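You operate a simulated robot arm through the tools that you are given. There is no shell and no other tool. Be economical: measure what you need, move in short steps, check, and stop when the job is done.

You run a simulated robot arm. Do the job below in one go: nothing can be reset, and whatever is moved stays where it is left.

Task
Pump B is overfilled: let oil into the silver pan till the level is between MIN and MAX.
Fine: set the pan under the oil spout and leave it there; open the oil cap before the cock, and shut both after.

It is judged by the outcome, as a careful person would: the job done as asked, and still so three seconds after it is handed in. It fails if anything else is knocked over, pushed out of place, dropped, spilled or broken. A push-on lid holds only when it is set on centred and level and pressed home; a screw cap is set on level and turned clockwise until tight.

Robot
A 6-joint arm with a fingered hand, fixed in place. Base frame: the origin is at the foot of the arm, x ahead of it, y to its left, z up; the work surface is at about z = 475. Readings come in mm, rad, newtons and seconds.
With the tool pointing down near the work surface it reaches from about 100 to 620 mm from the base axis. Its first joint turns from -2.897 to 2.897 rad. Payload 4 kg.
The TCP is the grasp point between the finger pads, 22 mm short of the fingertips. In the tool frame z runs along the fingers and y along their closing line. Largest opening 112 mm; the body of the gripper starts 60 mm behind the TCP. The gripper is a hand of 4 fingers: y runs from the thumb to the fingers, the wrist lies at [0, 0, -218] in the tool frame.
Orientation is that of the tool frame in the base frame, as a unit quaternion [w, x, y, z]. With the fingers straight down and closing along the base's y, the tool's x points along the base's -x, its y along +y and its z along -z.

Tools
- The arm moves only by the tool apply_moves. Its argument "series" is one flat list of numbers, 6 for each row, row after row: the turn, a rotation vector about the base's x, y, z in rad, then the shift along the base's x, y, z in mm. In form: [rx, ry, rz, dx, dy, dz, rx, ry, rz, dx, dy, dz, ...]. A call has 1 to 8 rows; each row is the pose to reach, as a shift and turn from the pose commanded when the call began. Rows are played at 5 a second. More than 50 mm and 0.15 rad between two rows, and nothing of the call is played. Where a pose cannot be reached the arm comes as near as it can. A force on the tool above 50 N (or 10 N above the force at the start of the call, whichever is more), or a blocked arm, ends the call early, and 0.2 s more pass. In this call time passes only in rows, and 0.2 s behind the last. The reply holds the time, the measured pose of the TCP, the force on the tool along the base axes, the opening and the grip force, in the units named above and with some noise, with the torque about the TCP (base axes, N m) and any sound that the robot's microphone picked up.
- Cameras (640 x 400 px; columns grow to the right, rows downward): "scene" is fixed at [408.7, -648.3, 1170.8]; the picture's right is [1.00, 0.04, 0.00], its down [0.03, -0.67, -0.74] and it looks along [-0.03, 0.74, -0.67] (base axes); focal length 214 px, centre (320, 200). "wrist" rides on the gripper at [69, 4, -83] in the tool frame; the picture's right is [-0.06, 1.00, 0.00], its down [-0.77, -0.05, -0.64] and it looks along [-0.64, -0.04, 0.77] (tool axes); focal length 243 px, centre (320, 200). There is no depth. A picture from a camera that has moved, and an enlarged one, comes with that camera's place and axes in the base frame and with its lens. The place of the scene camera against the robot may be out by one fixed shift of up to 18 mm in any direction.
- get_image(camera): a new picture of that camera. No time passes.
- curl_fingers(finger1, finger2, finger3, thumb_bend): sets how far each is bent, from 0 (flat) to 100 (curled in); at 30 the hand is open as for a grip, at 70 the pads meet at the TCP. One left out holds its place. A second passes; each finger stops where it meets its share of the squeeze, and holds until it gets a number again. It is the only way to open and close the hand. It gives what a move gives, with no picture; readings hold the bend of each and the force on the fingers (four entries, about 0 where the hand has none), thumb and palm.
- inspect(camera, box): a new picture of the part [left, top, right, bottom] of that camera's present view, enlarged. No time passes.
- finish_job(): hands the job in; it is judged then, once.

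Work in short steps. Places have to be worked out from the pictures, the camera data and where the tool is seen: move nearer, look again, correct. Check each grasp and each placing, and mend what went wrong. You have 120 turns and 64 pictures in all, those below and enlarged ones among them. Open the gripper and draw the arm clear of the work before you hand the job in, unless the task says otherwise; then end with one line.

The tools are called after "Call:" by a JSON object that holds its "fn" and its "kwargs". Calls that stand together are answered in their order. apply_moves: Moves the arm, as the interface text tells. Its arguments: {"type":"object","properties":{"series":{"type":"array"}},"required":["series"]} The other tools are called the same way: curl_fingers (finger1, finger2, finger3, thumb_bend) moves the fingers one by one; get_image (camera) takes a picture; inspect (camera, box) takes an enlarged picture of a part of a camera's view; finish_job () hands the job in.

At the start:

```text
t: 0.0
ee_pos: [433.9, -218.4, 1060.0]
tool_rot: [0.001, 0.0, 1.0, 0.0]
contact_force: [-0.2, -0.6, 0.0]
wrist_torque: [0.01, 0.02, -0.04]
finger_gap: 112.2
gripper_force: 0.1
shape: jaw
bend: [30.0, 30.0, 30.0, 30.0]
finger forces: [0.0, 0.0, 0.1, 0.0, 0.1, 0.0]
```

scene: 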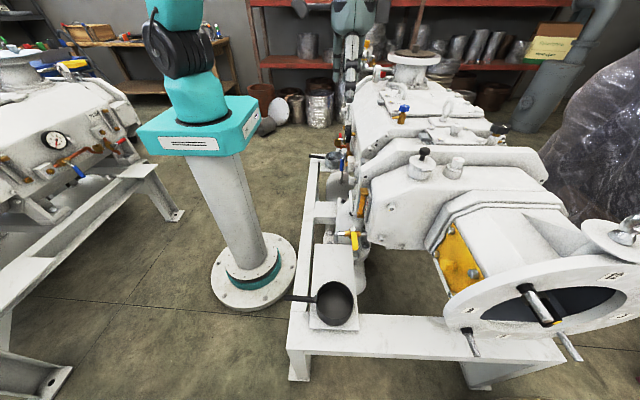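
wrist: 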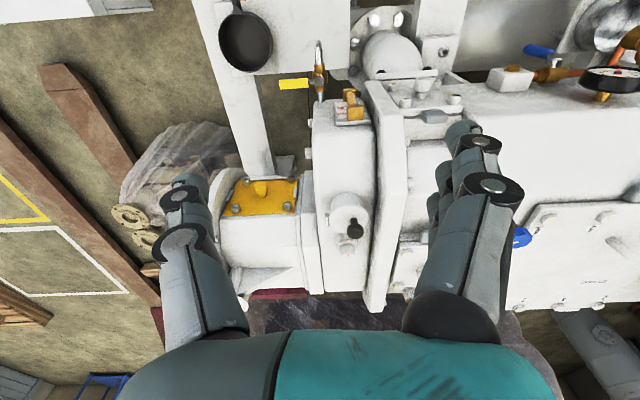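

The pictures show a machine, a pan on a stand, a yellow-handled cock and a cap. I look closer at these before moving.

Call:
{"fn": "inspect", "kwargs": {"camera": "scene", "box": [280, 200, 440, 340]}}

Call:
{"fn": "inspect", "kwargs": {"camera": "scene", "box": [300, 80, 500, 220]}}

Call:
{"fn": "inspect", "kwargs": {"camera": "wrist", "box": [190, 0, 470, 180]}}

```text
2.86 times, centred on (360, 270) of scene
camera zoom: at [408.7, -648.3, 1170.8], right [1.0, 0.04, 0.0], down [0.03, -0.67, -0.74], along [-0.03, 0.74, -0.67], focal length 613 px, centre (206, 0)
```

zoom: 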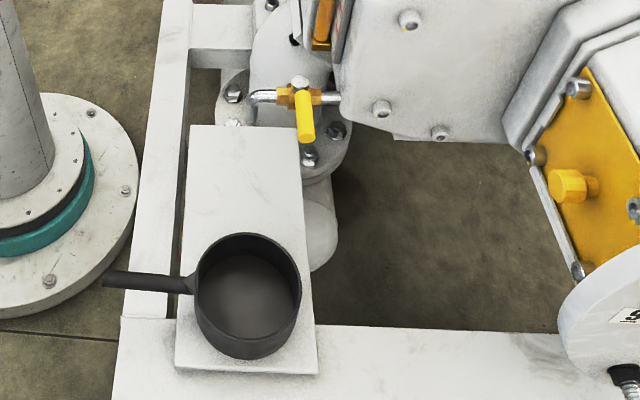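

```text
2.86 times, centred on (400, 150) of scene
camera zoom: at [408.7, -648.3, 1170.8], right [1.0, 0.04, 0.0], down [0.03, -0.67, -0.74], along [-0.03, 0.74, -0.67], focal length 613 px, centre (91, 343)
```

zoom: 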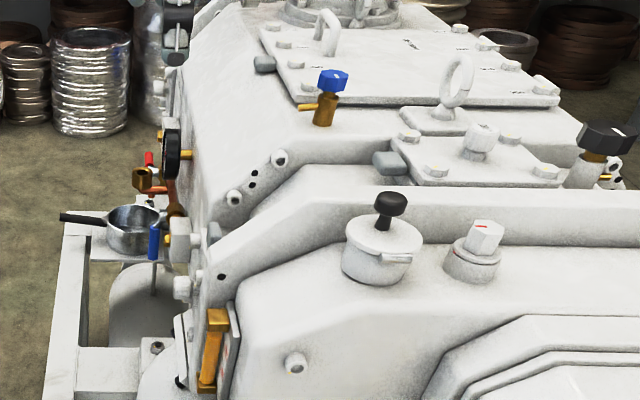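

```text
2.22 times, centred on (330, 90) of wrist
camera zoom: at [364.8, -215.4, 1144.2], right [0.06, 1.0, 0.0], down [0.77, -0.05, 0.64], along [0.64, -0.04, -0.77], focal length 539 px, centre (298, 444)
```

zoom: 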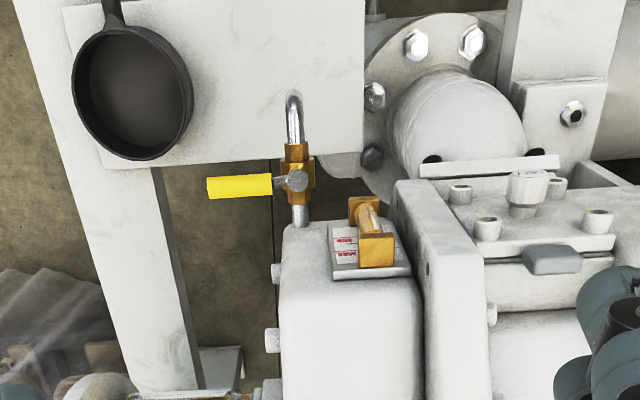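

There are two pans: a dark one in front and a silver one further back, beside a blue-handled cock. I look closer at that area and at the left machine.

Call:
{"fn": "inspect", "kwargs": {"camera": "scene", "box": [310, 120, 390, 180]}}

Call:
{"fn": "inspect", "kwargs": {"camera": "scene", "box": [0, 80, 160, 200]}}

Call:
{"fn": "inspect", "kwargs": {"camera": "wrist", "box": [440, 0, 640, 130]}}

Call:
{"fn": "inspect", "kwargs": {"camera": "scene", "box": [335, 170, 395, 260]}}

```text
6.67 times, centred on (350, 150) of scene
camera zoom: at [408.7, -648.3, 1170.8], right [1.0, 0.04, 0.0], down [0.03, -0.67, -0.74], along [-0.03, 0.74, -0.67], focal length 1430 px, centre (120, 533)
```

zoom: 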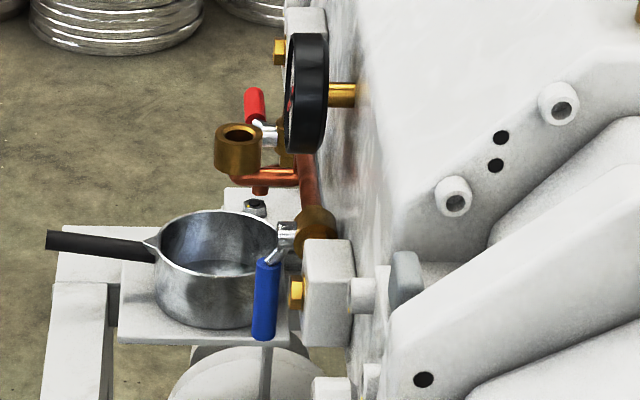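

```text
3.33 times, centred on (80, 140) of scene
camera zoom: at [408.7, -648.3, 1170.8], right [1.0, 0.04, 0.0], down [0.03, -0.67, -0.74], along [-0.03, 0.74, -0.67], focal length 715 px, centre (1120, 400)
```

zoom: 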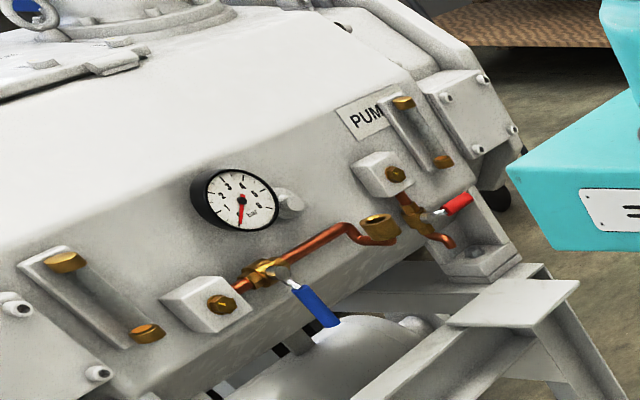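

```text
3.08 times, centred on (540, 65) of wrist
camera zoom: at [364.8, -215.4, 1144.2], right [0.06, 1.0, 0.0], down [0.77, -0.05, 0.64], along [0.64, -0.04, -0.77], focal length 746 px, centre (-357, 615)
```

zoom: 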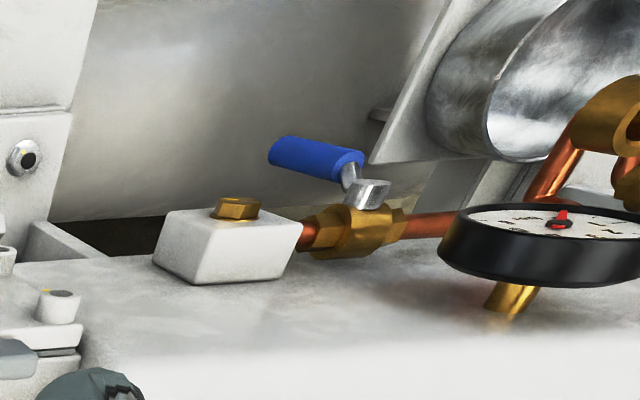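

```text
4.44 times, centred on (365, 215) of scene
camera zoom: at [408.7, -648.3, 1170.8], right [1.0, 0.04, 0.0], down [0.03, -0.67, -0.74], along [-0.03, 0.74, -0.67], focal length 953 px, centre (120, 133)
```

zoom: 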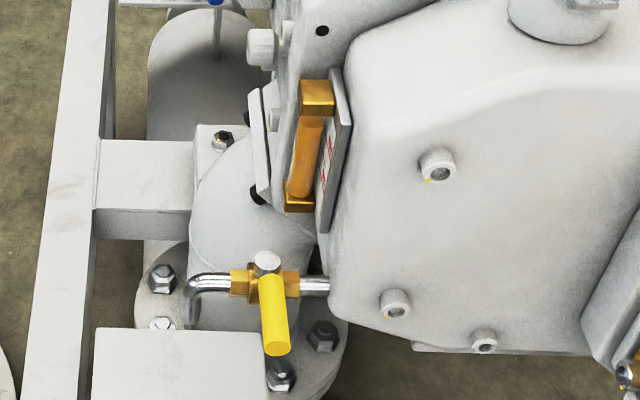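

The yellow cock with the amber sight glass is the oil cock, with the spout at about (425,-221,~650). The silver pan is further back, at about y=300–400. Next I look at the caps on top.

Call:
{"fn": "inspect", "kwargs": {"camera": "wrist", "box": [300, 80, 480, 260]}}

Call:
{"fn": "inspect", "kwargs": {"camera": "scene", "box": [380, 90, 500, 190]}}

Call:
{"fn": "inspect", "kwargs": {"camera": "wrist", "box": [320, 80, 380, 120]}}

```text
2.22 times, centred on (390, 170) of wrist
camera zoom: at [364.8, -215.4, 1144.2], right [0.06, 1.0, 0.0], down [0.77, -0.05, 0.64], along [0.64, -0.04, -0.77], focal length 539 px, centre (164, 267)
```

zoom: 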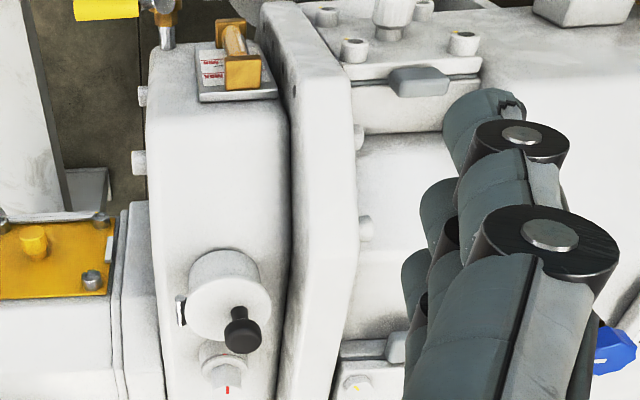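

```text
4.00 times, centred on (440, 140) of scene
camera zoom: at [408.7, -648.3, 1170.8], right [1.0, 0.04, 0.0], down [0.03, -0.67, -0.74], along [-0.03, 0.74, -0.67], focal length 858 px, centre (-160, 440)
```

zoom: 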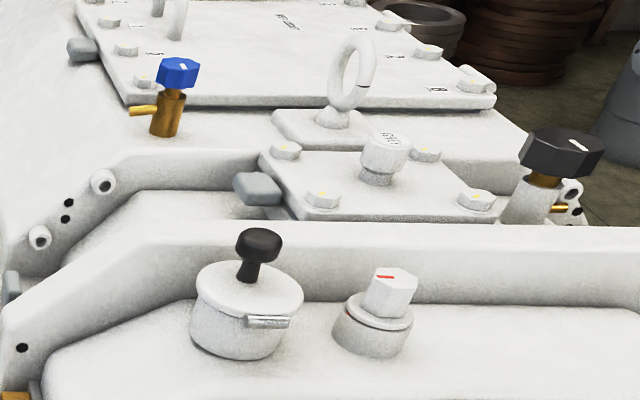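

```text
10.00 times, centred on (350, 100) of wrist
camera zoom: at [364.8, -215.4, 1144.2], right [0.06, 1.0, 0.0], down [0.77, -0.05, 0.64], along [0.64, -0.04, -0.77], focal length 2426 px, centre (20, 1200)
```

zoom: 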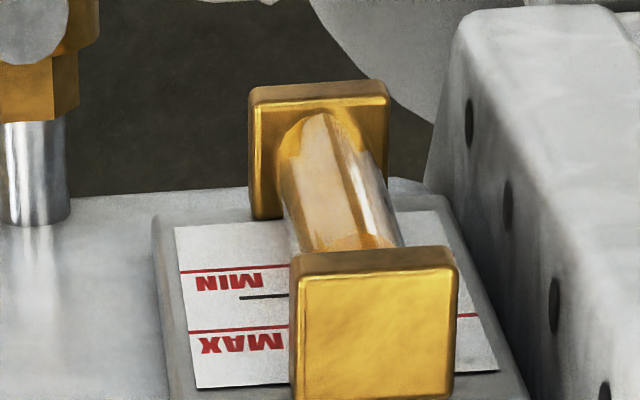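

The sight glass reads MIN/MAX and holds amber oil. I move the camera closer to the two caps on the gearbox top to see which is the oil cap.

Call:
{"fn": "apply_moves", "kwargs": {"series": [0, 0, 0, 30, 15, -15, 0, 0, 0, 50, 30, -30]}}

Call:
{"fn": "get_image", "kwargs": {"camera": "wrist"}}

```text
t: 0.6
ee_pos: [485.9, -189.2, 1030.2]
tool_rot: [0.001, -0.002, 1.0, 0.0]
contact_force: [-0.4, -0.5, -0.5]
wrist_torque: [0.0, 0.01, 0.0]
finger_gap: 111.9
gripper_force: 0.0
shape: jaw
bend: [30.0, 30.0, 30.0, 30.0]
finger forces: [0.0, 0.0, 0.0, 0.1, 0.0, 0.0]
```

```text
51 pictures are left
camera wrist: at [417.2, -185.4, 1114.1], right [0.06, 1.0, 0.0], down [0.76, -0.05, 0.64], along [0.64, -0.04, -0.77], focal length 243 px, centre (320, 200)
```

wrist: 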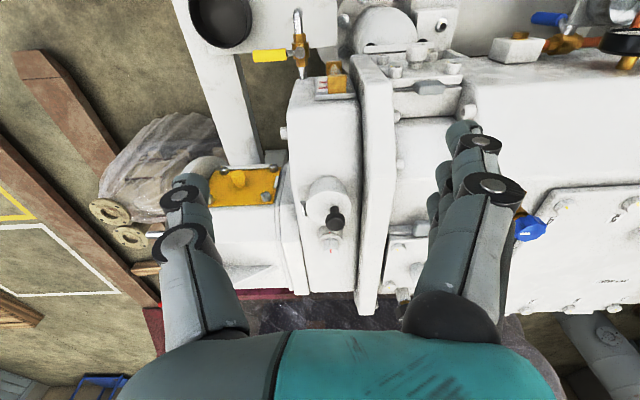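

Call:
{"fn": "inspect", "kwargs": {"camera": "wrist", "box": [280, 150, 380, 270]}}

```text
3.33 times, centred on (330, 210) of wrist
camera zoom: at [417.2, -185.4, 1114.1], right [0.06, 1.0, 0.0], down [0.76, -0.05, 0.64], along [0.64, -0.04, -0.77], focal length 809 px, centre (287, 167)
```

zoom: 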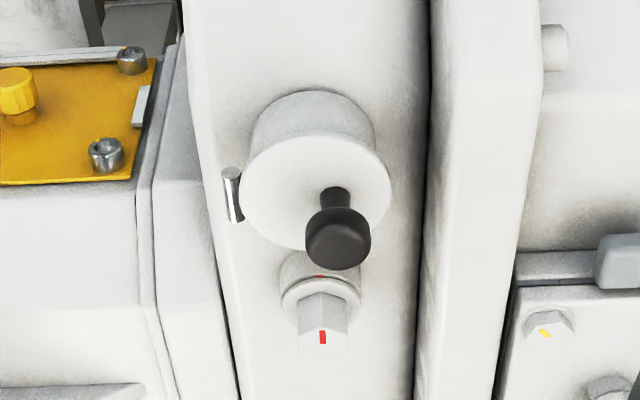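

The black-knobbed lid on the filler cup is hinged on its -y side, at about (630,-187,870), and the hex plug beside it carries paint marks. First I fetch the silver pan, so I retreat and swing towards +y for a view of it.

Call:
{"fn": "apply_moves", "kwargs": {"series": [0, 0, 0, -45, 15, 0, 0, 0, 0, -85, 45, 0, 0, 0, 0, -110, 85, 0, 0, 0, 0, -110, 135, 0, 0, 0, 0, -110, 185, 0, 0, 0, 0, -110, 235, 0, 0, 0, 0, -110, 285, 0, 0, 0, 0, -110, 335, 0]}}

Call:
{"fn": "apply_moves", "kwargs": {"series": [0, 0, 0, 0, 45, -20, 0, 0, 0, 0, 90, -40, 0, 0, 0, -10, 130, -60]}}

Call:
{"fn": "get_image", "kwargs": {"camera": "wrist"}}

```text
t: 2.4
ee_pos: [374.5, 143.9, 1032.7]
tool_rot: [0.0, 0.0, 1.0, 0.0]
contact_force: [0.0, -0.1, -0.5]
wrist_torque: [0.02, 0.01, 0.0]
finger_gap: 111.8
gripper_force: 0.1
shape: jaw
bend: [30.0, 30.0, 30.0, 30.0]
finger forces: [0.0, 0.0, 0.0, 0.1, 0.0, 0.1]
```

```text
t: 3.2
ee_pos: [364.1, 276.2, 970.0]
tool_rot: [0.0, 0.0, 1.0, 0.0]
contact_force: [-0.3, 0.6, -0.4]
wrist_torque: [0.01, -0.04, 0.01]
finger_gap: 111.9
gripper_force: 0.0
shape: jaw
bend: [30.0, 30.0, 30.0, 30.0]
finger forces: [0.0, 0.1, 0.1, 0.0, 0.0, 0.0]
```

```text
49 pictures are left
camera wrist: at [294.7, 279.9, 1052.9], right [0.06, 1.0, 0.0], down [0.76, -0.05, 0.64], along [0.64, -0.04, -0.77], focal length 243 px, centre (320, 200)
```

wrist: 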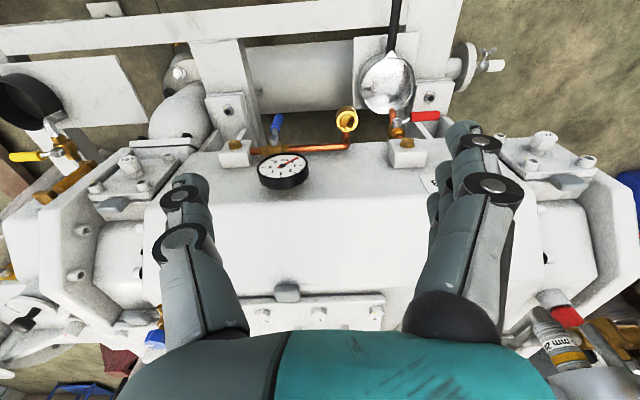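

The silver pan is centred at about (441,415,500), with its handle along -x around y≈407 and z≈535. I go above the handle in steps and look again.

Call:
{"fn": "apply_moves", "kwargs": {"series": [0, 0, 0, -5, 30, -45, 0, 0, 0, -10, 60, -90, 0, 0, 0, -15, 90, -135, 0, 0, 0, -20, 125, -180, 0, 0, 0, -20, 130, -225, 0, 0, 0, -20, 130, -270]}}

Call:
{"fn": "get_image", "kwargs": {"camera": "wrist"}}

Call:
{"fn": "inspect", "kwargs": {"camera": "scene", "box": [300, 100, 400, 190]}}

```text
refused: row 1 steps farther than a row can; nothing moved
```

```text
48 pictures are left
camera wrist: at [294.7, 279.9, 1052.9], right [0.06, 1.0, 0.0], down [0.76, -0.05, 0.64], along [0.64, -0.04, -0.77], focal length 243 px, centre (320, 200)
```

wrist: 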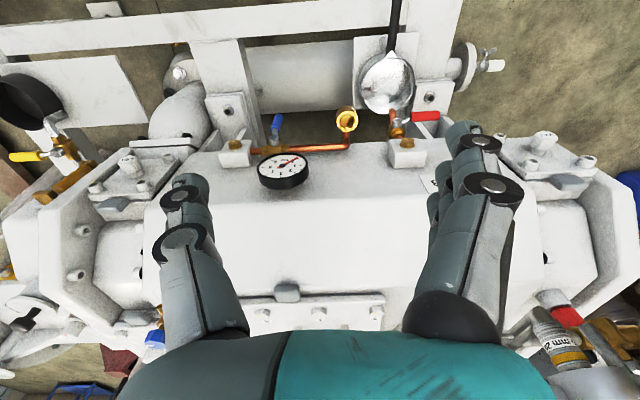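

```text
4.44 times, centred on (350, 145) of scene
camera zoom: at [408.7, -648.3, 1170.8], right [1.0, 0.04, 0.0], down [0.03, -0.67, -0.74], along [-0.03, 0.74, -0.67], focal length 953 px, centre (187, 444)
```

zoom: 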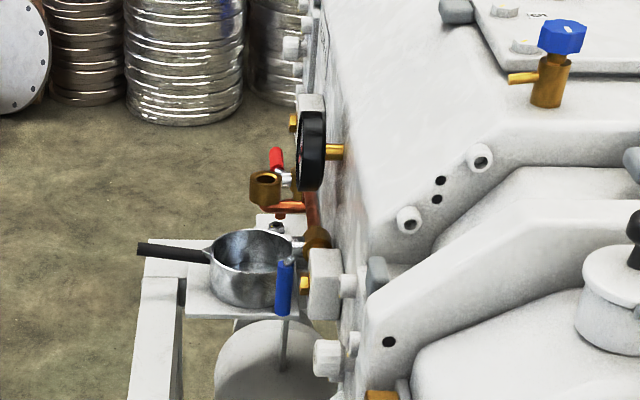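

The steps were too long, so I shorten them.

Call:
{"fn": "apply_moves", "kwargs": {"series": [0, 0, 0, -3, 25, -35, 0, 0, 0, -6, 50, -70, 0, 0, 0, -9, 75, -105, 0, 0, 0, -14, 100, -140, 0, 0, 0, -20, 120, -180, 0, 0, 0, -20, 130, -225, 0, 0, 0, -20, 130, -270, 0, 0, 0, -20, 130, -310]}}

Call:
{"fn": "get_image", "kwargs": {"camera": "wrist"}}

Call:
{"fn": "inspect", "kwargs": {"camera": "scene", "box": [300, 100, 400, 190]}}

```text
t: 5.0
ee_pos: [345.8, 404.8, 660.2]
tool_rot: [0.0, 0.0, 1.0, 0.001]
contact_force: [-0.3, -0.5, -0.4]
wrist_torque: [-0.02, 0.04, -0.02]
finger_gap: 111.8
gripper_force: 0.1
shape: jaw
bend: [30.0, 30.0, 30.0, 30.0]
finger forces: [0.1, 0.0, 0.0, 0.0, 0.0, 0.1]
```

```text
46 pictures are left
camera wrist: at [277.2, 408.4, 743.8], right [0.06, 1.0, 0.0], down [0.76, -0.05, 0.64], along [0.64, -0.04, -0.77], focal length 243 px, centre (320, 200)
```

wrist: 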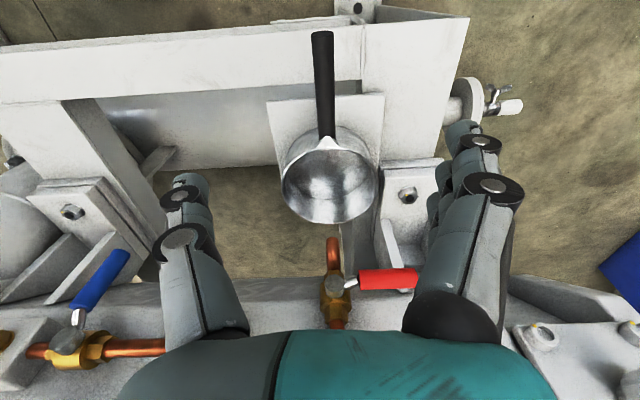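

```text
4.44 times, centred on (350, 145) of scene
camera zoom: at [408.7, -648.3, 1170.8], right [1.0, 0.04, 0.0], down [0.03, -0.67, -0.74], along [-0.03, 0.74, -0.67], focal length 953 px, centre (187, 444)
```

zoom: 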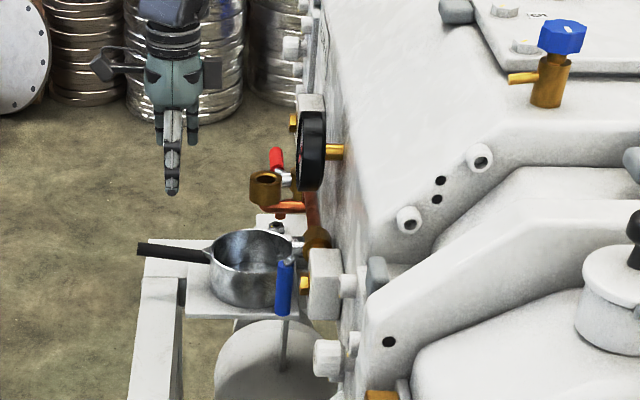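

The handle runs from x≈296 to 376 at y≈409, z≈530. I descend over it to z≈530.

Call:
{"fn": "apply_moves", "kwargs": {"series": [0, 0, 0, 5, 3, -40, 0, 0, 0, 8, 4, -80, 0, 0, 0, 8, 4, -105, 0, 0, 0, 8, 4, -130]}}

Call:
{"fn": "get_image", "kwargs": {"camera": "wrist"}}

Call:
{"fn": "inspect", "kwargs": {"camera": "scene", "box": [310, 120, 380, 180]}}

```text
t: 6.0
ee_pos: [350.7, 408.8, 531.6]
tool_rot: [-0.001, 0.0, 1.0, 0.0]
contact_force: [-0.1, 0.3, -0.4]
wrist_torque: [0.02, -0.02, -0.01]
finger_gap: 111.7
gripper_force: 0.1
shape: jaw
bend: [30.0, 30.0, 30.0, 30.0]
finger forces: [0.1, 0.1, 0.0, 0.0, 0.1, 0.0]
```

```text
44 pictures are left
camera wrist: at [282.0, 412.3, 614.9], right [0.06, 1.0, 0.0], down [0.77, -0.05, 0.64], along [0.64, -0.04, -0.77], focal length 243 px, centre (320, 200)
```

wrist: 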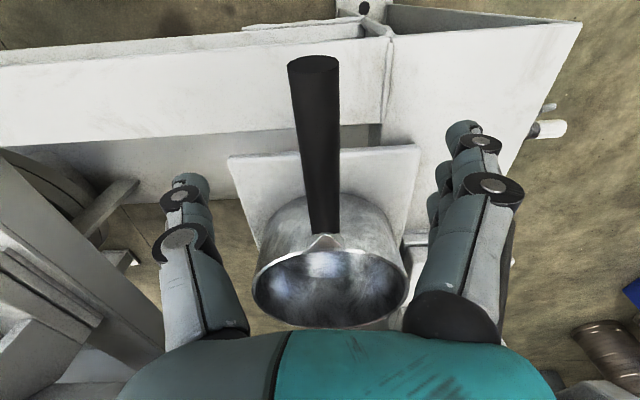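

```text
6.67 times, centred on (345, 150) of scene
camera zoom: at [408.7, -648.3, 1170.8], right [1.0, 0.04, 0.0], down [0.03, -0.67, -0.74], along [-0.03, 0.74, -0.67], focal length 1430 px, centre (153, 533)
```

zoom: 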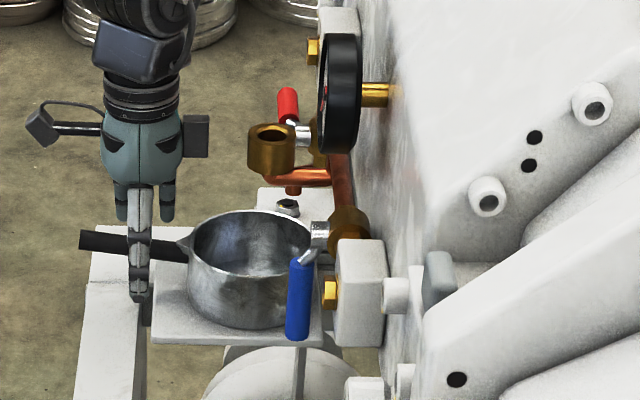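

The handle is centred between the fingers, with its axis at about z=520. I lower 10 mm and close.

Call:
{"fn": "apply_moves", "kwargs": {"series": [0, 0, 0, 6, -1, -10]}}

Call:
{"fn": "curl_fingers", "kwargs": {"finger1": 75, "finger2": 75, "finger3": 75, "thumb_bend": 75}}

Call:
{"fn": "get_image", "kwargs": {"camera": "wrist"}}

```text
t: 6.4
ee_pos: [356.2, 408.6, 521.6]
tool_rot: [0.0, 0.0, 1.0, 0.0]
contact_force: [-0.3, 0.7, 0.2]
wrist_torque: [-0.01, -0.03, -0.02]
finger_gap: 112.0
gripper_force: 0.0
shape: jaw
bend: [30.0, 30.0, 30.0, 30.0]
finger forces: [0.0, 0.1, 0.1, 0.0, 0.0, 0.0]
```

```text
t: 7.4
ee_pos: [356.5, 408.3, 521.1]
tool_rot: [0.0, -0.001, 1.0, 0.001]
contact_force: [0.6, 0.8, 0.8]
wrist_torque: [0.01, 0.02, 0.02]
finger_gap: 6.5
gripper_force: 5.0
shape: fingers
bend: [74.0, 73.0, 73.0, 72.0]
finger forces: [1.0, 0.0, 3.2, 0.1, 5.9, 0.0]
```

```text
42 pictures are left
camera wrist: at [287.9, 411.2, 605.6], right [0.06, 1.0, 0.0], down [0.77, -0.05, 0.64], along [0.64, -0.04, -0.77], focal length 243 px, centre (320, 200)
```

wrist: 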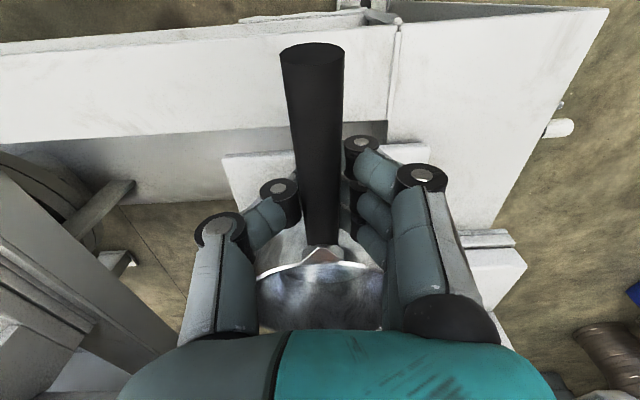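

A gap of 6.5 mm with little force suggests the fingers closed low, under the handle's axis. I open, rise 14 mm and close again.

Call:
{"fn": "curl_fingers", "kwargs": {"finger1": 30, "finger2": 30, "finger3": 30, "thumb_bend": 30}}

Call:
{"fn": "apply_moves", "kwargs": {"series": [0, 0, 0, 0, 0, 15]}}

Call:
{"fn": "curl_fingers", "kwargs": {"finger1": 75, "finger2": 75, "finger3": 75, "thumb_bend": 75}}

```text
t: 8.4
ee_pos: [355.9, 407.4, 523.5]
tool_rot: [0.001, 0.0, 1.0, 0.0]
contact_force: [1.1, -0.7, 0.0]
wrist_torque: [-0.02, -0.04, -0.04]
finger_gap: 112.8
gripper_force: 0.1
shape: fingers
bend: [30.0, 30.0, 30.0, 30.0]
finger forces: [0.0, 0.0, 0.0, 0.0, 0.0, 0.0]
```

```text
t: 8.8
ee_pos: [357.7, 408.9, 536.8]
tool_rot: [0.0, 0.0, 1.0, 0.0]
contact_force: [0.9, -0.4, 0.1]
wrist_torque: [-0.02, 0.03, 0.03]
finger_gap: 112.4
gripper_force: 0.1
shape: fingers
bend: [30.0, 30.0, 30.0, 30.0]
finger forces: [0.0, 0.0, 0.0, 0.0, 0.0, 0.0]
```

```text
t: 9.8
ee_pos: [358.2, 409.5, 535.2]
tool_rot: [0.001, 0.0, 1.0, 0.001]
contact_force: [-0.3, 0.4, 0.0]
wrist_torque: [-0.1, -0.04, 0.01]
finger_gap: 17.8
gripper_force: 14.9
shape: fingers
bend: [72.0, 72.0, 72.0, 67.0]
finger forces: [5.4, 5.3, 4.8, 0.0, 14.6, 0.0]
```

The grip is now on the handle (gap 17.8, 15 N). I tighten it and lift a little to test.

Call:
{"fn": "curl_fingers", "kwargs": {"finger1": 95, "finger2": 95, "finger3": 95, "thumb_bend": 95}}

Call:
{"fn": "apply_moves", "kwargs": {"series": [0, 0, 0, 0, 0, 10, 0, 0, 0, 0, 0, 25]}}

Call:
{"fn": "get_image", "kwargs": {"camera": "wrist"}}

Call:
{"fn": "inspect", "kwargs": {"camera": "scene", "box": [310, 120, 380, 180]}}

```text
t: 10.8
ee_pos: [358.5, 409.7, 536.8]
tool_rot: [0.0, -0.001, 1.0, 0.0]
contact_force: [0.4, 0.3, -0.5]
wrist_torque: [-0.16, -0.01, -0.06]
finger_gap: 17.0
gripper_force: 29.5
shape: fingers
bend: [77.0, 78.0, 79.0, 69.0]
finger forces: [9.7, 10.3, 10.6, 0.0, 28.1, 0.0]
```

```text
t: 11.4
ee_pos: [356.8, 407.8, 560.7]
tool_rot: [-0.001, -0.001, 1.0, 0.0]
contact_force: [0.9, -0.4, -2.0]
wrist_torque: [-0.04, 0.11, 0.04]
finger_gap: 16.1
gripper_force: 30.2
shape: fingers
bend: [80.0, 79.0, 80.0, 69.0]
finger forces: [9.3, 10.4, 9.9, 0.0, 30.6, 0.0]
```

```text
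41 pictures are left
camera wrist: at [288.2, 412.0, 644.4], right [0.06, 1.0, 0.0], down [0.77, -0.05, 0.64], along [0.64, -0.04, -0.77], focal length 243 px, centre (320, 200)
```

wrist: 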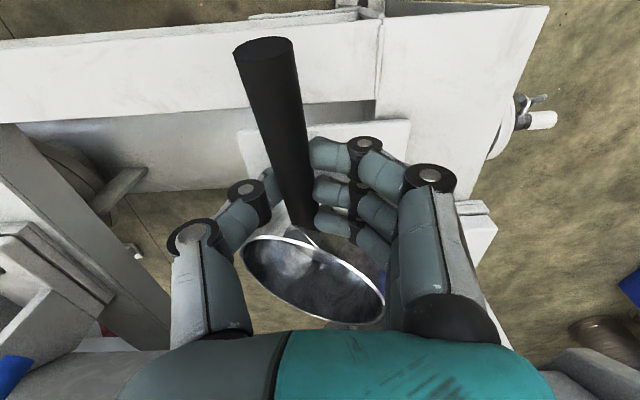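

```text
6.67 times, centred on (345, 150) of scene
camera zoom: at [408.7, -648.3, 1170.8], right [1.0, 0.04, 0.0], down [0.03, -0.67, -0.74], along [-0.03, 0.74, -0.67], focal length 1430 px, centre (153, 533)
```

zoom: 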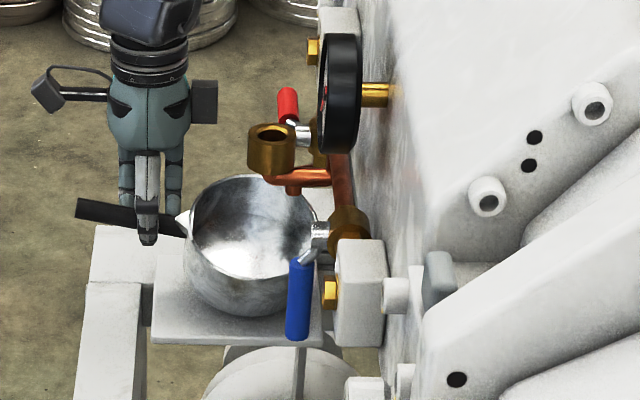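

The pan is lifted but has rolled somewhat in the grip; it is empty, so I can level it later by turning the hand. I pull it back from the cocks and then raise it.

Call:
{"fn": "apply_moves", "kwargs": {"series": [0, 0, 0, -30, 0, 10, 0, 0, 0, -60, 0, 15, 0, 0, 0, -90, 0, 20, 0, 0, 0, -90, 0, 60, 0, 0, 0, -90, 0, 105, 0, 0, 0, -90, 0, 150, 0, 0, 0, -90, 0, 195]}}

Call:
{"fn": "get_image", "kwargs": {"camera": "wrist"}}

```text
t: 13.0
ee_pos: [268.7, 408.0, 756.0]
tool_rot: [0.001, 0.0, 1.0, -0.001]
contact_force: [0.2, 0.4, -2.3]
wrist_torque: [0.01, 0.11, 0.02]
finger_gap: 15.6
gripper_force: 29.9
shape: fingers
bend: [80.0, 80.0, 80.0, 69.0]
finger forces: [9.1, 10.3, 10.3, 0.1, 30.0, 0.0]
```

```text
39 pictures are left
camera wrist: at [199.5, 412.5, 839.7], right [0.06, 1.0, 0.0], down [0.77, -0.05, 0.64], along [0.64, -0.04, -0.77], focal length 243 px, centre (320, 200)
```

wrist: 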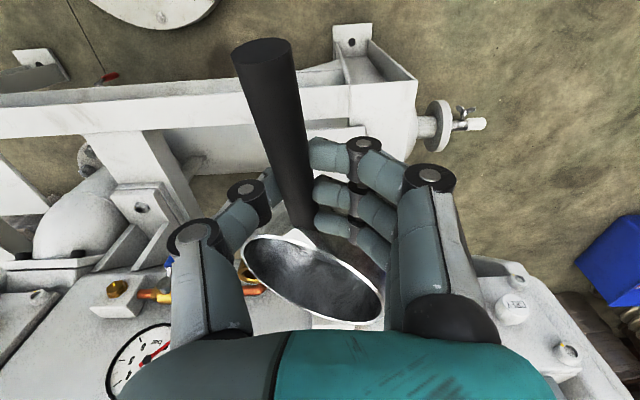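

The grip is stable. I go up to about 930 and cross towards -y.

Call:
{"fn": "apply_moves", "kwargs": {"series": [0, 0, 0, 0, -10, 45, 0, 0, 0, 5, -20, 90, 0, 0, 0, 10, -30, 135, 0, 0, 0, 15, -50, 175, 0, 0, 0, 20, -95, 175, 0, 0, 0, 30, -140, 175, 0, 0, 0, 40, -185, 175, 0, 0, 0, 50, -230, 175]}}

Call:
{"fn": "apply_moves", "kwargs": {"series": [0, 0, 0, 5, -45, 0, 0, 0, 0, 10, -90, 0, 0, 0, 0, 10, -135, 0, 0, 0, 0, 10, -180, 0, 0, 0, 0, 10, -225, 0, 0, 0, 0, 0, -270, 0, 0, 0, 0, -10, -315, 0, 0, 0, 0, -20, -360, 0]}}

Call:
{"fn": "get_image", "kwargs": {"camera": "scene"}}

```text
t: 14.8
ee_pos: [317.8, 180.3, 929.3]
tool_rot: [0.0, -0.001, 1.0, 0.0]
contact_force: [-0.3, 0.2, -1.9]
wrist_torque: [-0.01, 0.13, -0.01]
finger_gap: 15.3
gripper_force: 28.8
shape: fingers
bend: [80.0, 80.0, 80.0, 69.0]
finger forces: [8.2, 10.1, 9.9, 0.0, 28.6, 0.0]
```

```text
t: 16.6
ee_pos: [296.0, -181.7, 930.3]
tool_rot: [0.0, -0.001, 1.0, 0.0]
contact_force: [-0.2, -0.5, -2.3]
wrist_torque: [0.0, 0.11, -0.03]
finger_gap: 14.8
gripper_force: 26.9
shape: fingers
bend: [80.0, 80.0, 80.0, 69.0]
finger forces: [7.3, 9.9, 9.6, 0.1, 27.3, 0.1]
```

```text
38 pictures are left
```

scene: 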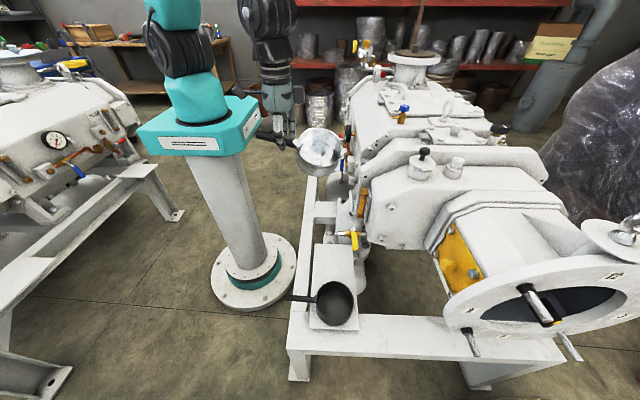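

Call:
{"fn": "inspect", "kwargs": {"camera": "scene", "box": [250, 90, 370, 190]}}

Call:
{"fn": "get_image", "kwargs": {"camera": "wrist"}}

```text
4.00 times, centred on (310, 140) of scene
camera zoom: at [408.7, -648.3, 1170.8], right [1.0, 0.04, 0.0], down [0.03, -0.67, -0.74], along [-0.03, 0.74, -0.67], focal length 858 px, centre (360, 440)
```

zoom: 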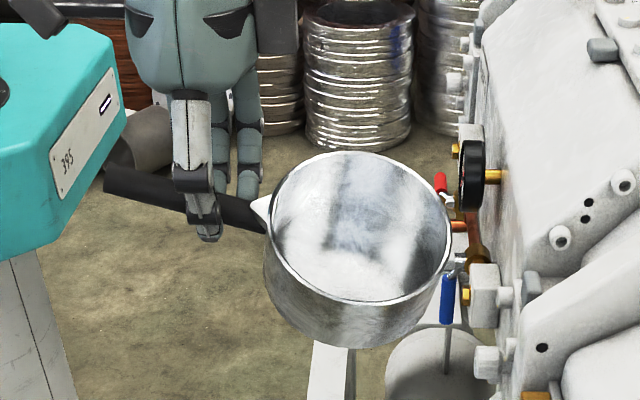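

```text
36 pictures are left
camera wrist: at [227.4, -178.4, 1013.4], right [0.06, 1.0, 0.0], down [0.77, -0.05, 0.64], along [0.64, -0.04, -0.77], focal length 243 px, centre (320, 200)
```

wrist: 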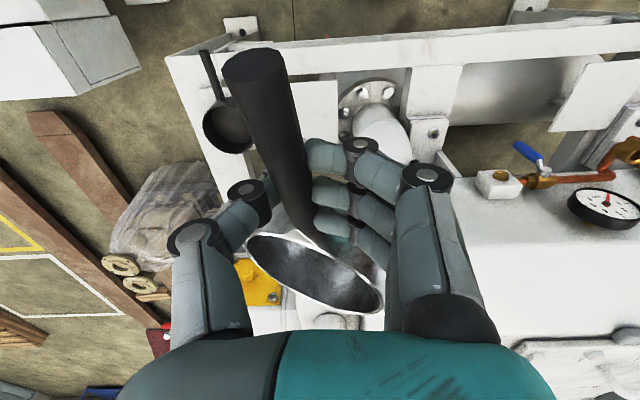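

The pan is held but tilted: about 20° about its handle towards -y, about 8° nose-down and about 15° in yaw. I turn the hand to level it.

Call:
{"fn": "apply_moves", "kwargs": {"series": [-0.09, -0.03, -0.065, -10, 0, 0, -0.18, -0.06, -0.13, -20, -10, 0, -0.27, -0.09, -0.2, -30, -20, 0, -0.35, -0.12, -0.27, -40, -30, 0]}}

Call:
{"fn": "inspect", "kwargs": {"camera": "scene", "box": [250, 90, 370, 190]}}

Call:
{"fn": "get_image", "kwargs": {"camera": "wrist"}}

```text
t: 17.6
ee_pos: [270.2, -217.9, 935.2]
tool_rot: [0.059, 0.135, 0.974, -0.173]
contact_force: [-0.6, 0.2, -1.9]
wrist_torque: [0.02, 0.11, -0.01]
finger_gap: 14.2
gripper_force: 26.6
shape: fingers
bend: [80.0, 80.0, 80.0, 69.0]
finger forces: [6.4, 9.9, 10.1, 0.1, 27.0, 0.1]
out of reach, approached as far as the arm can: row 4
```

```text
4.00 times, centred on (310, 140) of scene
camera zoom: at [408.7, -648.3, 1170.8], right [1.0, 0.04, 0.0], down [0.03, -0.67, -0.74], along [-0.03, 0.74, -0.67], focal length 858 px, centre (360, 440)
```

zoom: 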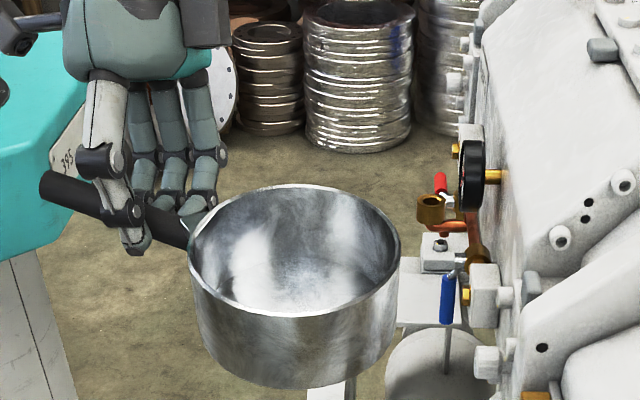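

```text
34 pictures are left
camera wrist: at [200.6, -169.2, 1000.9], right [0.34, 0.89, -0.31], down [0.68, 0.0, 0.74], along [0.65, -0.46, -0.6], focal length 243 px, centre (320, 200)
```

wrist: 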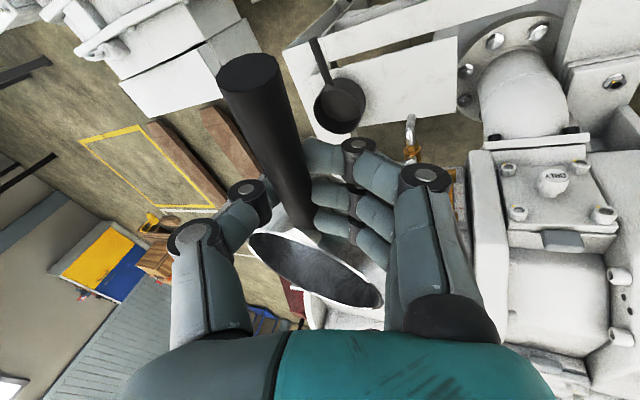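

The pan is nearly level now. Triangulation puts the spout tip at about (433,-225,588). I descend with the pan kept back of it (pan centre at about x=345).

Call:
{"fn": "apply_moves", "kwargs": {"series": [0, 0, 0, -3, 0, -40, 0, 0, 0, -5, 0, -80, 0, 0, 0, -5, 0, -120, 0, 0, 0, -5, 0, -160, 0, 0, 0, -5, 0, -200]}}

Call:
{"fn": "get_image", "kwargs": {"camera": "scene"}}

```text
t: 18.8
ee_pos: [265.8, -217.2, 734.1]
tool_rot: [0.059, 0.134, 0.974, -0.173]
contact_force: [-0.6, -0.6, -2.6]
wrist_torque: [0.08, 0.12, 0.01]
finger_gap: 13.5
gripper_force: 25.7
shape: fingers
bend: [80.0, 81.0, 80.0, 69.0]
finger forces: [5.4, 10.4, 9.2, 0.0, 25.9, 0.0]
out of reach, approached as far as the arm can: row 1, 2, 3
```

```text
33 pictures are left
```

scene: 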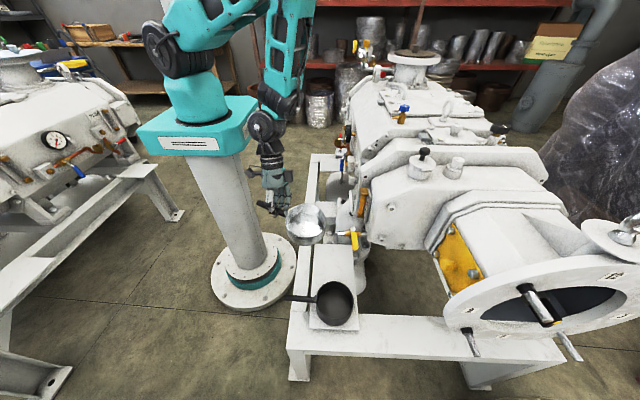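

Call:
{"fn": "apply_moves", "kwargs": {"series": [0, 0, 0, 0, 0, -45, 0, 0, 0, 0, 0, -90, 0, 0, 0, 0, 0, -135, 0, 0, 0, 0, 0, -170]}}

Call:
{"fn": "inspect", "kwargs": {"camera": "scene", "box": [250, 180, 400, 340]}}

Call:
{"fn": "get_image", "kwargs": {"camera": "wrist"}}

```text
t: 19.8
ee_pos: [265.1, -217.5, 564.3]
tool_rot: [0.06, 0.133, 0.974, -0.173]
contact_force: [-0.1, 0.7, -2.9]
wrist_torque: [0.05, 0.15, -0.01]
finger_gap: 12.9
gripper_force: 25.3
shape: fingers
bend: [80.0, 81.0, 80.0, 70.0]
finger forces: [4.7, 10.8, 9.2, 0.0, 25.6, 0.0]
```

```text
2.50 times, centred on (325, 260) of scene
camera zoom: at [408.7, -648.3, 1170.8], right [1.0, 0.04, 0.0], down [0.03, -0.67, -0.74], along [-0.03, 0.74, -0.67], focal length 536 px, centre (308, 50)
```

zoom: 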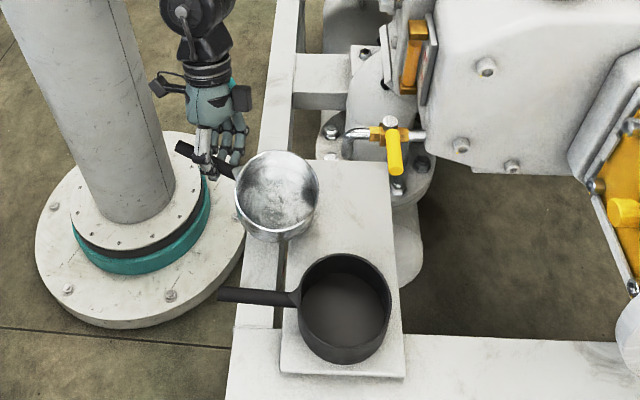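

```text
31 pictures are left
camera wrist: at [195.1, -168.3, 630.3], right [0.34, 0.89, -0.31], down [0.67, 0.0, 0.74], along [0.66, -0.46, -0.6], focal length 243 px, centre (320, 200)
```

wrist: 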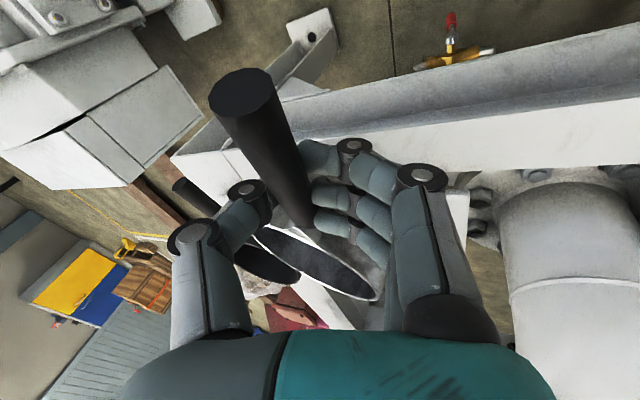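

The pan is level within a few degrees but yawed about -28°. I turn the hand about the vertical by +0.42 rad in place.

Call:
{"fn": "apply_moves", "kwargs": {"series": [0, 0, 0.1, 0, 0, 0, 0, 0, 0.2, 0, 0, 0, 0, 0, 0.3, 0, 0, 0, 0, 0, 0.42, 0, 0, 0]}}

Call:
{"fn": "inspect", "kwargs": {"camera": "scene", "box": [270, 210, 390, 310]}}

```text
t: 20.8
ee_pos: [265.0, -219.0, 565.1]
tool_rot: [0.095, -0.073, 0.98, -0.157]
contact_force: [-0.2, 0.4, -2.4]
wrist_torque: [0.0, 0.14, -0.03]
finger_gap: 12.5
gripper_force: 24.8
shape: fingers
bend: [80.0, 81.0, 80.0, 71.0]
finger forces: [4.1, 10.9, 9.0, 0.0, 25.0, 0.0]
```

```text
4.00 times, centred on (330, 260) of scene
camera zoom: at [408.7, -648.3, 1170.8], right [1.0, 0.04, 0.0], down [0.03, -0.67, -0.74], along [-0.03, 0.74, -0.67], focal length 858 px, centre (280, -40)
```

zoom: 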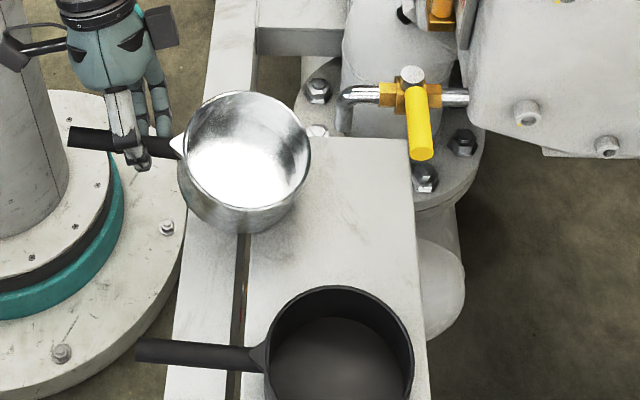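

The pan is now aligned, centred at about (353,-222). I lower it 12 mm, then slide +80 mm in x under the spout.

Call:
{"fn": "apply_moves", "kwargs": {"series": [0, 0, 0, 0, 0, -12, 0, 0, 0, 25, 0, -12, 0, 0, 0, 50, 0, -12, 0, 0, 0, 80, -1, -12]}}

Call:
{"fn": "inspect", "kwargs": {"camera": "scene", "box": [280, 210, 400, 310]}}

Call:
{"fn": "get_image", "kwargs": {"camera": "wrist"}}

```text
t: 21.8
ee_pos: [345.2, -219.9, 553.1]
tool_rot: [0.095, -0.072, 0.981, -0.156]
contact_force: [0.3, -0.3, -1.9]
wrist_torque: [0.03, 0.09, 0.04]
finger_gap: 12.0
gripper_force: 24.5
shape: fingers
bend: [80.0, 81.0, 80.0, 71.0]
finger forces: [3.8, 11.5, 8.7, 0.0, 24.9, 0.1]
```

```text
4.00 times, centred on (340, 260) of scene
camera zoom: at [408.7, -648.3, 1170.8], right [1.0, 0.04, 0.0], down [0.03, -0.67, -0.74], along [-0.03, 0.74, -0.67], focal length 858 px, centre (240, -40)
```

zoom: 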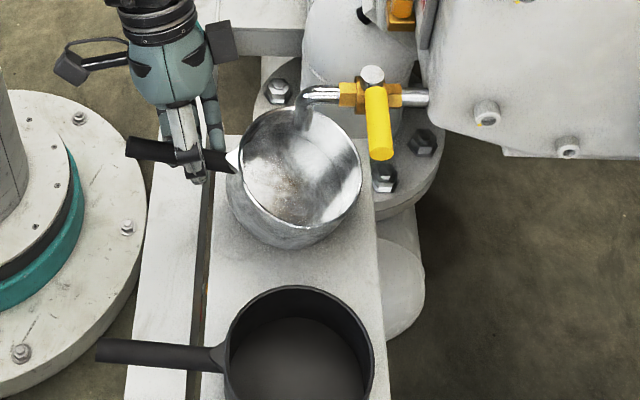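

```text
28 pictures are left
camera wrist: at [260.5, -205.2, 618.4], right [-0.05, 0.95, -0.31], down [0.62, 0.27, 0.74], along [0.79, -0.15, -0.6], focal length 243 px, centre (320, 200)
```

wrist: 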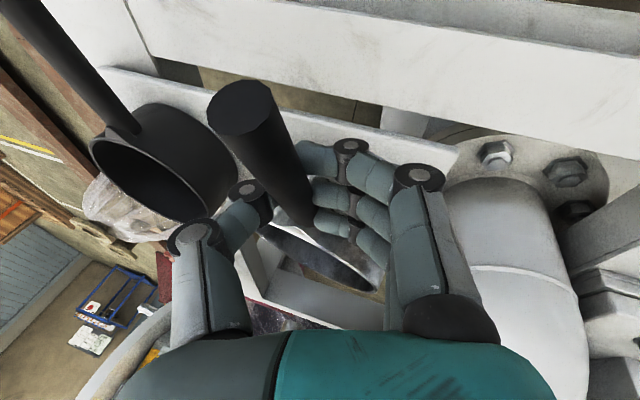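

The spout is over the pan, and the pan still hangs nose-down by roughly 10–15°. I level it with a small pitch while lowering.

Call:
{"fn": "apply_moves", "kwargs": {"series": [0, -0.08, 0, 0, 0, -5, 0, -0.16, 0, 0, 0, -9]}}

Call:
{"fn": "inspect", "kwargs": {"camera": "scene", "box": [280, 210, 400, 310]}}

```text
t: 22.4
ee_pos: [344.6, -218.9, 544.1]
tool_rot: [0.172, -0.059, 0.97, -0.163]
contact_force: [1.0, -0.7, -1.7]
wrist_torque: [-0.04, 0.15, -0.02]
finger_gap: 11.5
gripper_force: 24.2
shape: fingers
bend: [80.0, 81.0, 79.0, 71.0]
finger forces: [3.2, 11.6, 8.7, 0.1, 24.7, 0.1]
```

```text
4.00 times, centred on (340, 260) of scene
camera zoom: at [408.7, -648.3, 1170.8], right [1.0, 0.04, 0.0], down [0.03, -0.67, -0.74], along [-0.03, 0.74, -0.67], focal length 858 px, centre (240, -40)
```

zoom: 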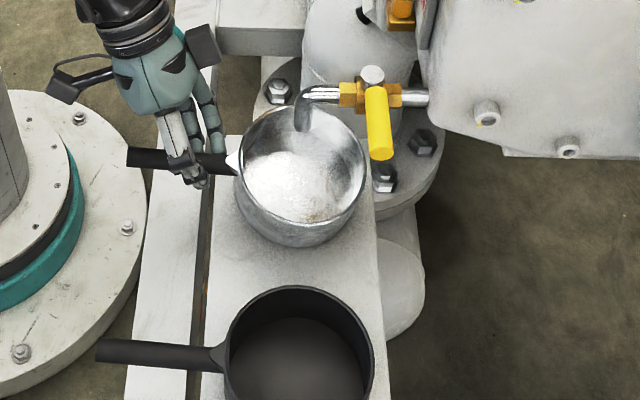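

It looks level with the spout well inside. I lower in small steps until the weight comes off the hand.

Call:
{"fn": "apply_moves", "kwargs": {"series": [0, 0, 0, 0, 0, -3, 0, 0, 0, 0, 0, -6]}}

Call:
{"fn": "apply_moves", "kwargs": {"series": [0, 0, 0, 0, 0, -3]}}

```text
t: 23.0
ee_pos: [346.1, -219.6, 538.3]
tool_rot: [0.173, -0.059, 0.97, -0.163]
contact_force: [-0.8, 0.4, -1.8]
wrist_torque: [0.03, 0.12, 0.0]
finger_gap: 11.5
gripper_force: 23.9
shape: fingers
bend: [80.0, 81.0, 79.0, 71.0]
finger forces: [3.1, 11.7, 8.7, 0.0, 24.7, 0.0]
```

```text
t: 23.4
ee_pos: [346.7, -220.9, 533.8]
tool_rot: [0.172, -0.059, 0.97, -0.162]
contact_force: [-0.2, 0.7, -1.1]
wrist_torque: [-0.01, 0.08, 0.01]
finger_gap: 11.4
gripper_force: 24.7
shape: fingers
bend: [80.0, 81.0, 80.0, 71.0]
finger forces: [4.1, 11.7, 9.0, 0.0, 24.4, 0.0]
```

Contact is starting (-1.1 N). I lower a little more.

Call:
{"fn": "apply_moves", "kwargs": {"series": [0, 0, 0, 0, 0, -2, 0, 0, 0, 0, 0, -4]}}

Call:
{"fn": "inspect", "kwargs": {"camera": "scene", "box": [300, 220, 380, 280]}}

```text
t: 24.0
ee_pos: [345.4, -220.4, 531.3]
tool_rot: [0.172, -0.059, 0.97, -0.162]
contact_force: [0.5, 0.7, -1.6]
wrist_torque: [-0.02, 0.0, 0.05]
finger_gap: 11.5
gripper_force: 24.9
shape: fingers
bend: [80.0, 81.0, 80.0, 71.0]
finger forces: [4.7, 11.8, 9.5, 0.0, 24.1, 0.0]
```

```text
6.67 times, centred on (340, 250) of scene
camera zoom: at [408.7, -648.3, 1170.8], right [1.0, 0.04, 0.0], down [0.03, -0.67, -0.74], along [-0.03, 0.74, -0.67], focal length 1430 px, centre (187, -133)
```

zoom: 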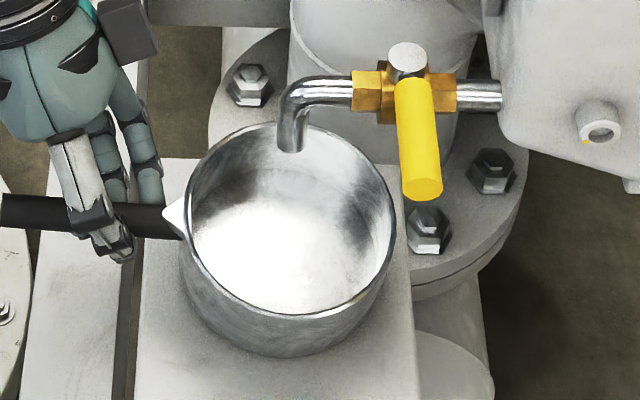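

Call:
{"fn": "apply_moves", "kwargs": {"series": [0, 0, 0, 0, 0, -2, 0, 0, 0, 0, 0, -4]}}

Call:
{"fn": "apply_moves", "kwargs": {"series": [0, 0, 0, 0, 0, -2, 0, 0, 0, 0, 0, -4]}}

```text
t: 24.6
ee_pos: [346.1, -220.3, 527.2]
tool_rot: [0.172, -0.059, 0.97, -0.162]
contact_force: [-0.4, -0.5, -0.3]
wrist_torque: [-0.08, 0.0, 0.04]
finger_gap: 11.2
gripper_force: 24.9
shape: fingers
bend: [80.0, 81.0, 80.0, 72.0]
finger forces: [5.3, 11.7, 9.8, 0.1, 23.5, 0.0]
```

```text
t: 25.2
ee_pos: [345.8, -219.2, 522.7]
tool_rot: [0.173, -0.06, 0.97, -0.162]
contact_force: [-0.3, 0.0, -0.2]
wrist_torque: [-0.08, -0.01, 0.1]
finger_gap: 11.5
gripper_force: 25.3
shape: fingers
bend: [79.0, 81.0, 80.0, 72.0]
finger forces: [5.8, 11.6, 10.6, 0.0, 22.9, 0.1]
```

The weight is off. I open gently.

Call:
{"fn": "curl_fingers", "kwargs": {"finger1": 60, "finger2": 60, "finger3": 60, "thumb_bend": 60}}

Call:
{"fn": "curl_fingers", "kwargs": {"finger1": 30, "finger2": 30, "finger3": 30, "thumb_bend": 30}}

Call:
{"fn": "inspect", "kwargs": {"camera": "scene", "box": [290, 210, 390, 290]}}

```text
t: 26.2
ee_pos: [345.5, -219.2, 523.3]
tool_rot: [0.173, -0.059, 0.97, -0.162]
contact_force: [1.0, -0.5, 0.2]
wrist_torque: [-0.02, -0.02, -0.02]
finger_gap: 30.5
gripper_force: 0.0
shape: fingers
bend: [60.0, 60.0, 60.0, 60.0]
finger forces: [0.1, 0.0, 0.0, 0.0, 0.0, 0.1]
```

```text
t: 27.2
ee_pos: [344.9, -219.6, 523.4]
tool_rot: [0.172, -0.059, 0.97, -0.162]
contact_force: [0.4, 0.4, 0.0]
wrist_torque: [-0.02, 0.0, 0.01]
finger_gap: 112.8
gripper_force: 0.0
shape: fingers
bend: [30.0, 30.0, 30.0, 30.0]
finger forces: [0.1, 0.1, 0.0, 0.0, 0.0, 0.0]
```

```text
5.00 times, centred on (340, 250) of scene
camera zoom: at [408.7, -648.3, 1170.8], right [1.0, 0.04, 0.0], down [0.03, -0.67, -0.74], along [-0.03, 0.74, -0.67], focal length 1072 px, centre (220, -50)
```

zoom: 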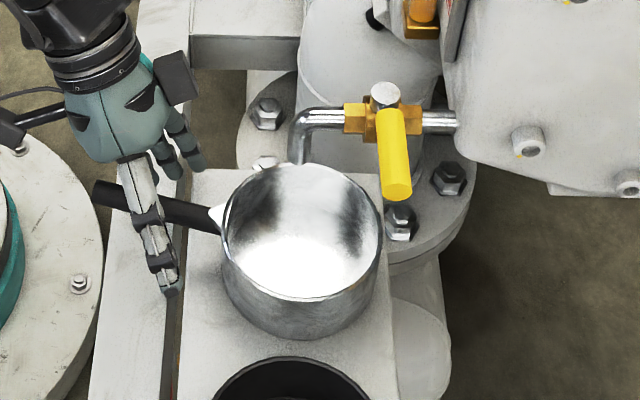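

The pan sits level on the plate under the spout. I withdraw along the tool axis and look back at it.

Call:
{"fn": "apply_moves", "kwargs": {"series": [0, 0, 0, -14, 12, 36, 0, 0, 0, -28, 24, 72, 0, 0, 0, -42, 36, 108, 0, 0, 0, -42, 36, 150, 0, 0, 0, -42, 36, 190]}}

Call:
{"fn": "get_image", "kwargs": {"camera": "wrist"}}

```text
t: 28.4
ee_pos: [304.7, -185.0, 712.3]
tool_rot: [0.173, -0.059, 0.97, -0.162]
contact_force: [0.5, 0.3, -0.2]
wrist_torque: [-0.03, 0.03, -0.01]
finger_gap: 112.7
gripper_force: 0.0
shape: fingers
bend: [30.0, 30.0, 30.0, 30.0]
finger forces: [0.0, 0.1, 0.0, 0.1, 0.0, 0.0]
```

```text
24 pictures are left
camera wrist: at [210.9, -168.8, 763.5], right [0.0, 0.95, -0.31], down [0.49, 0.27, 0.83], along [0.87, -0.15, -0.47], focal length 243 px, centre (320, 200)
```

wrist: 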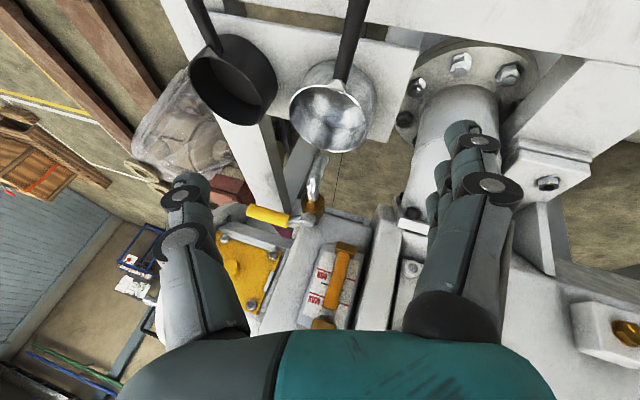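

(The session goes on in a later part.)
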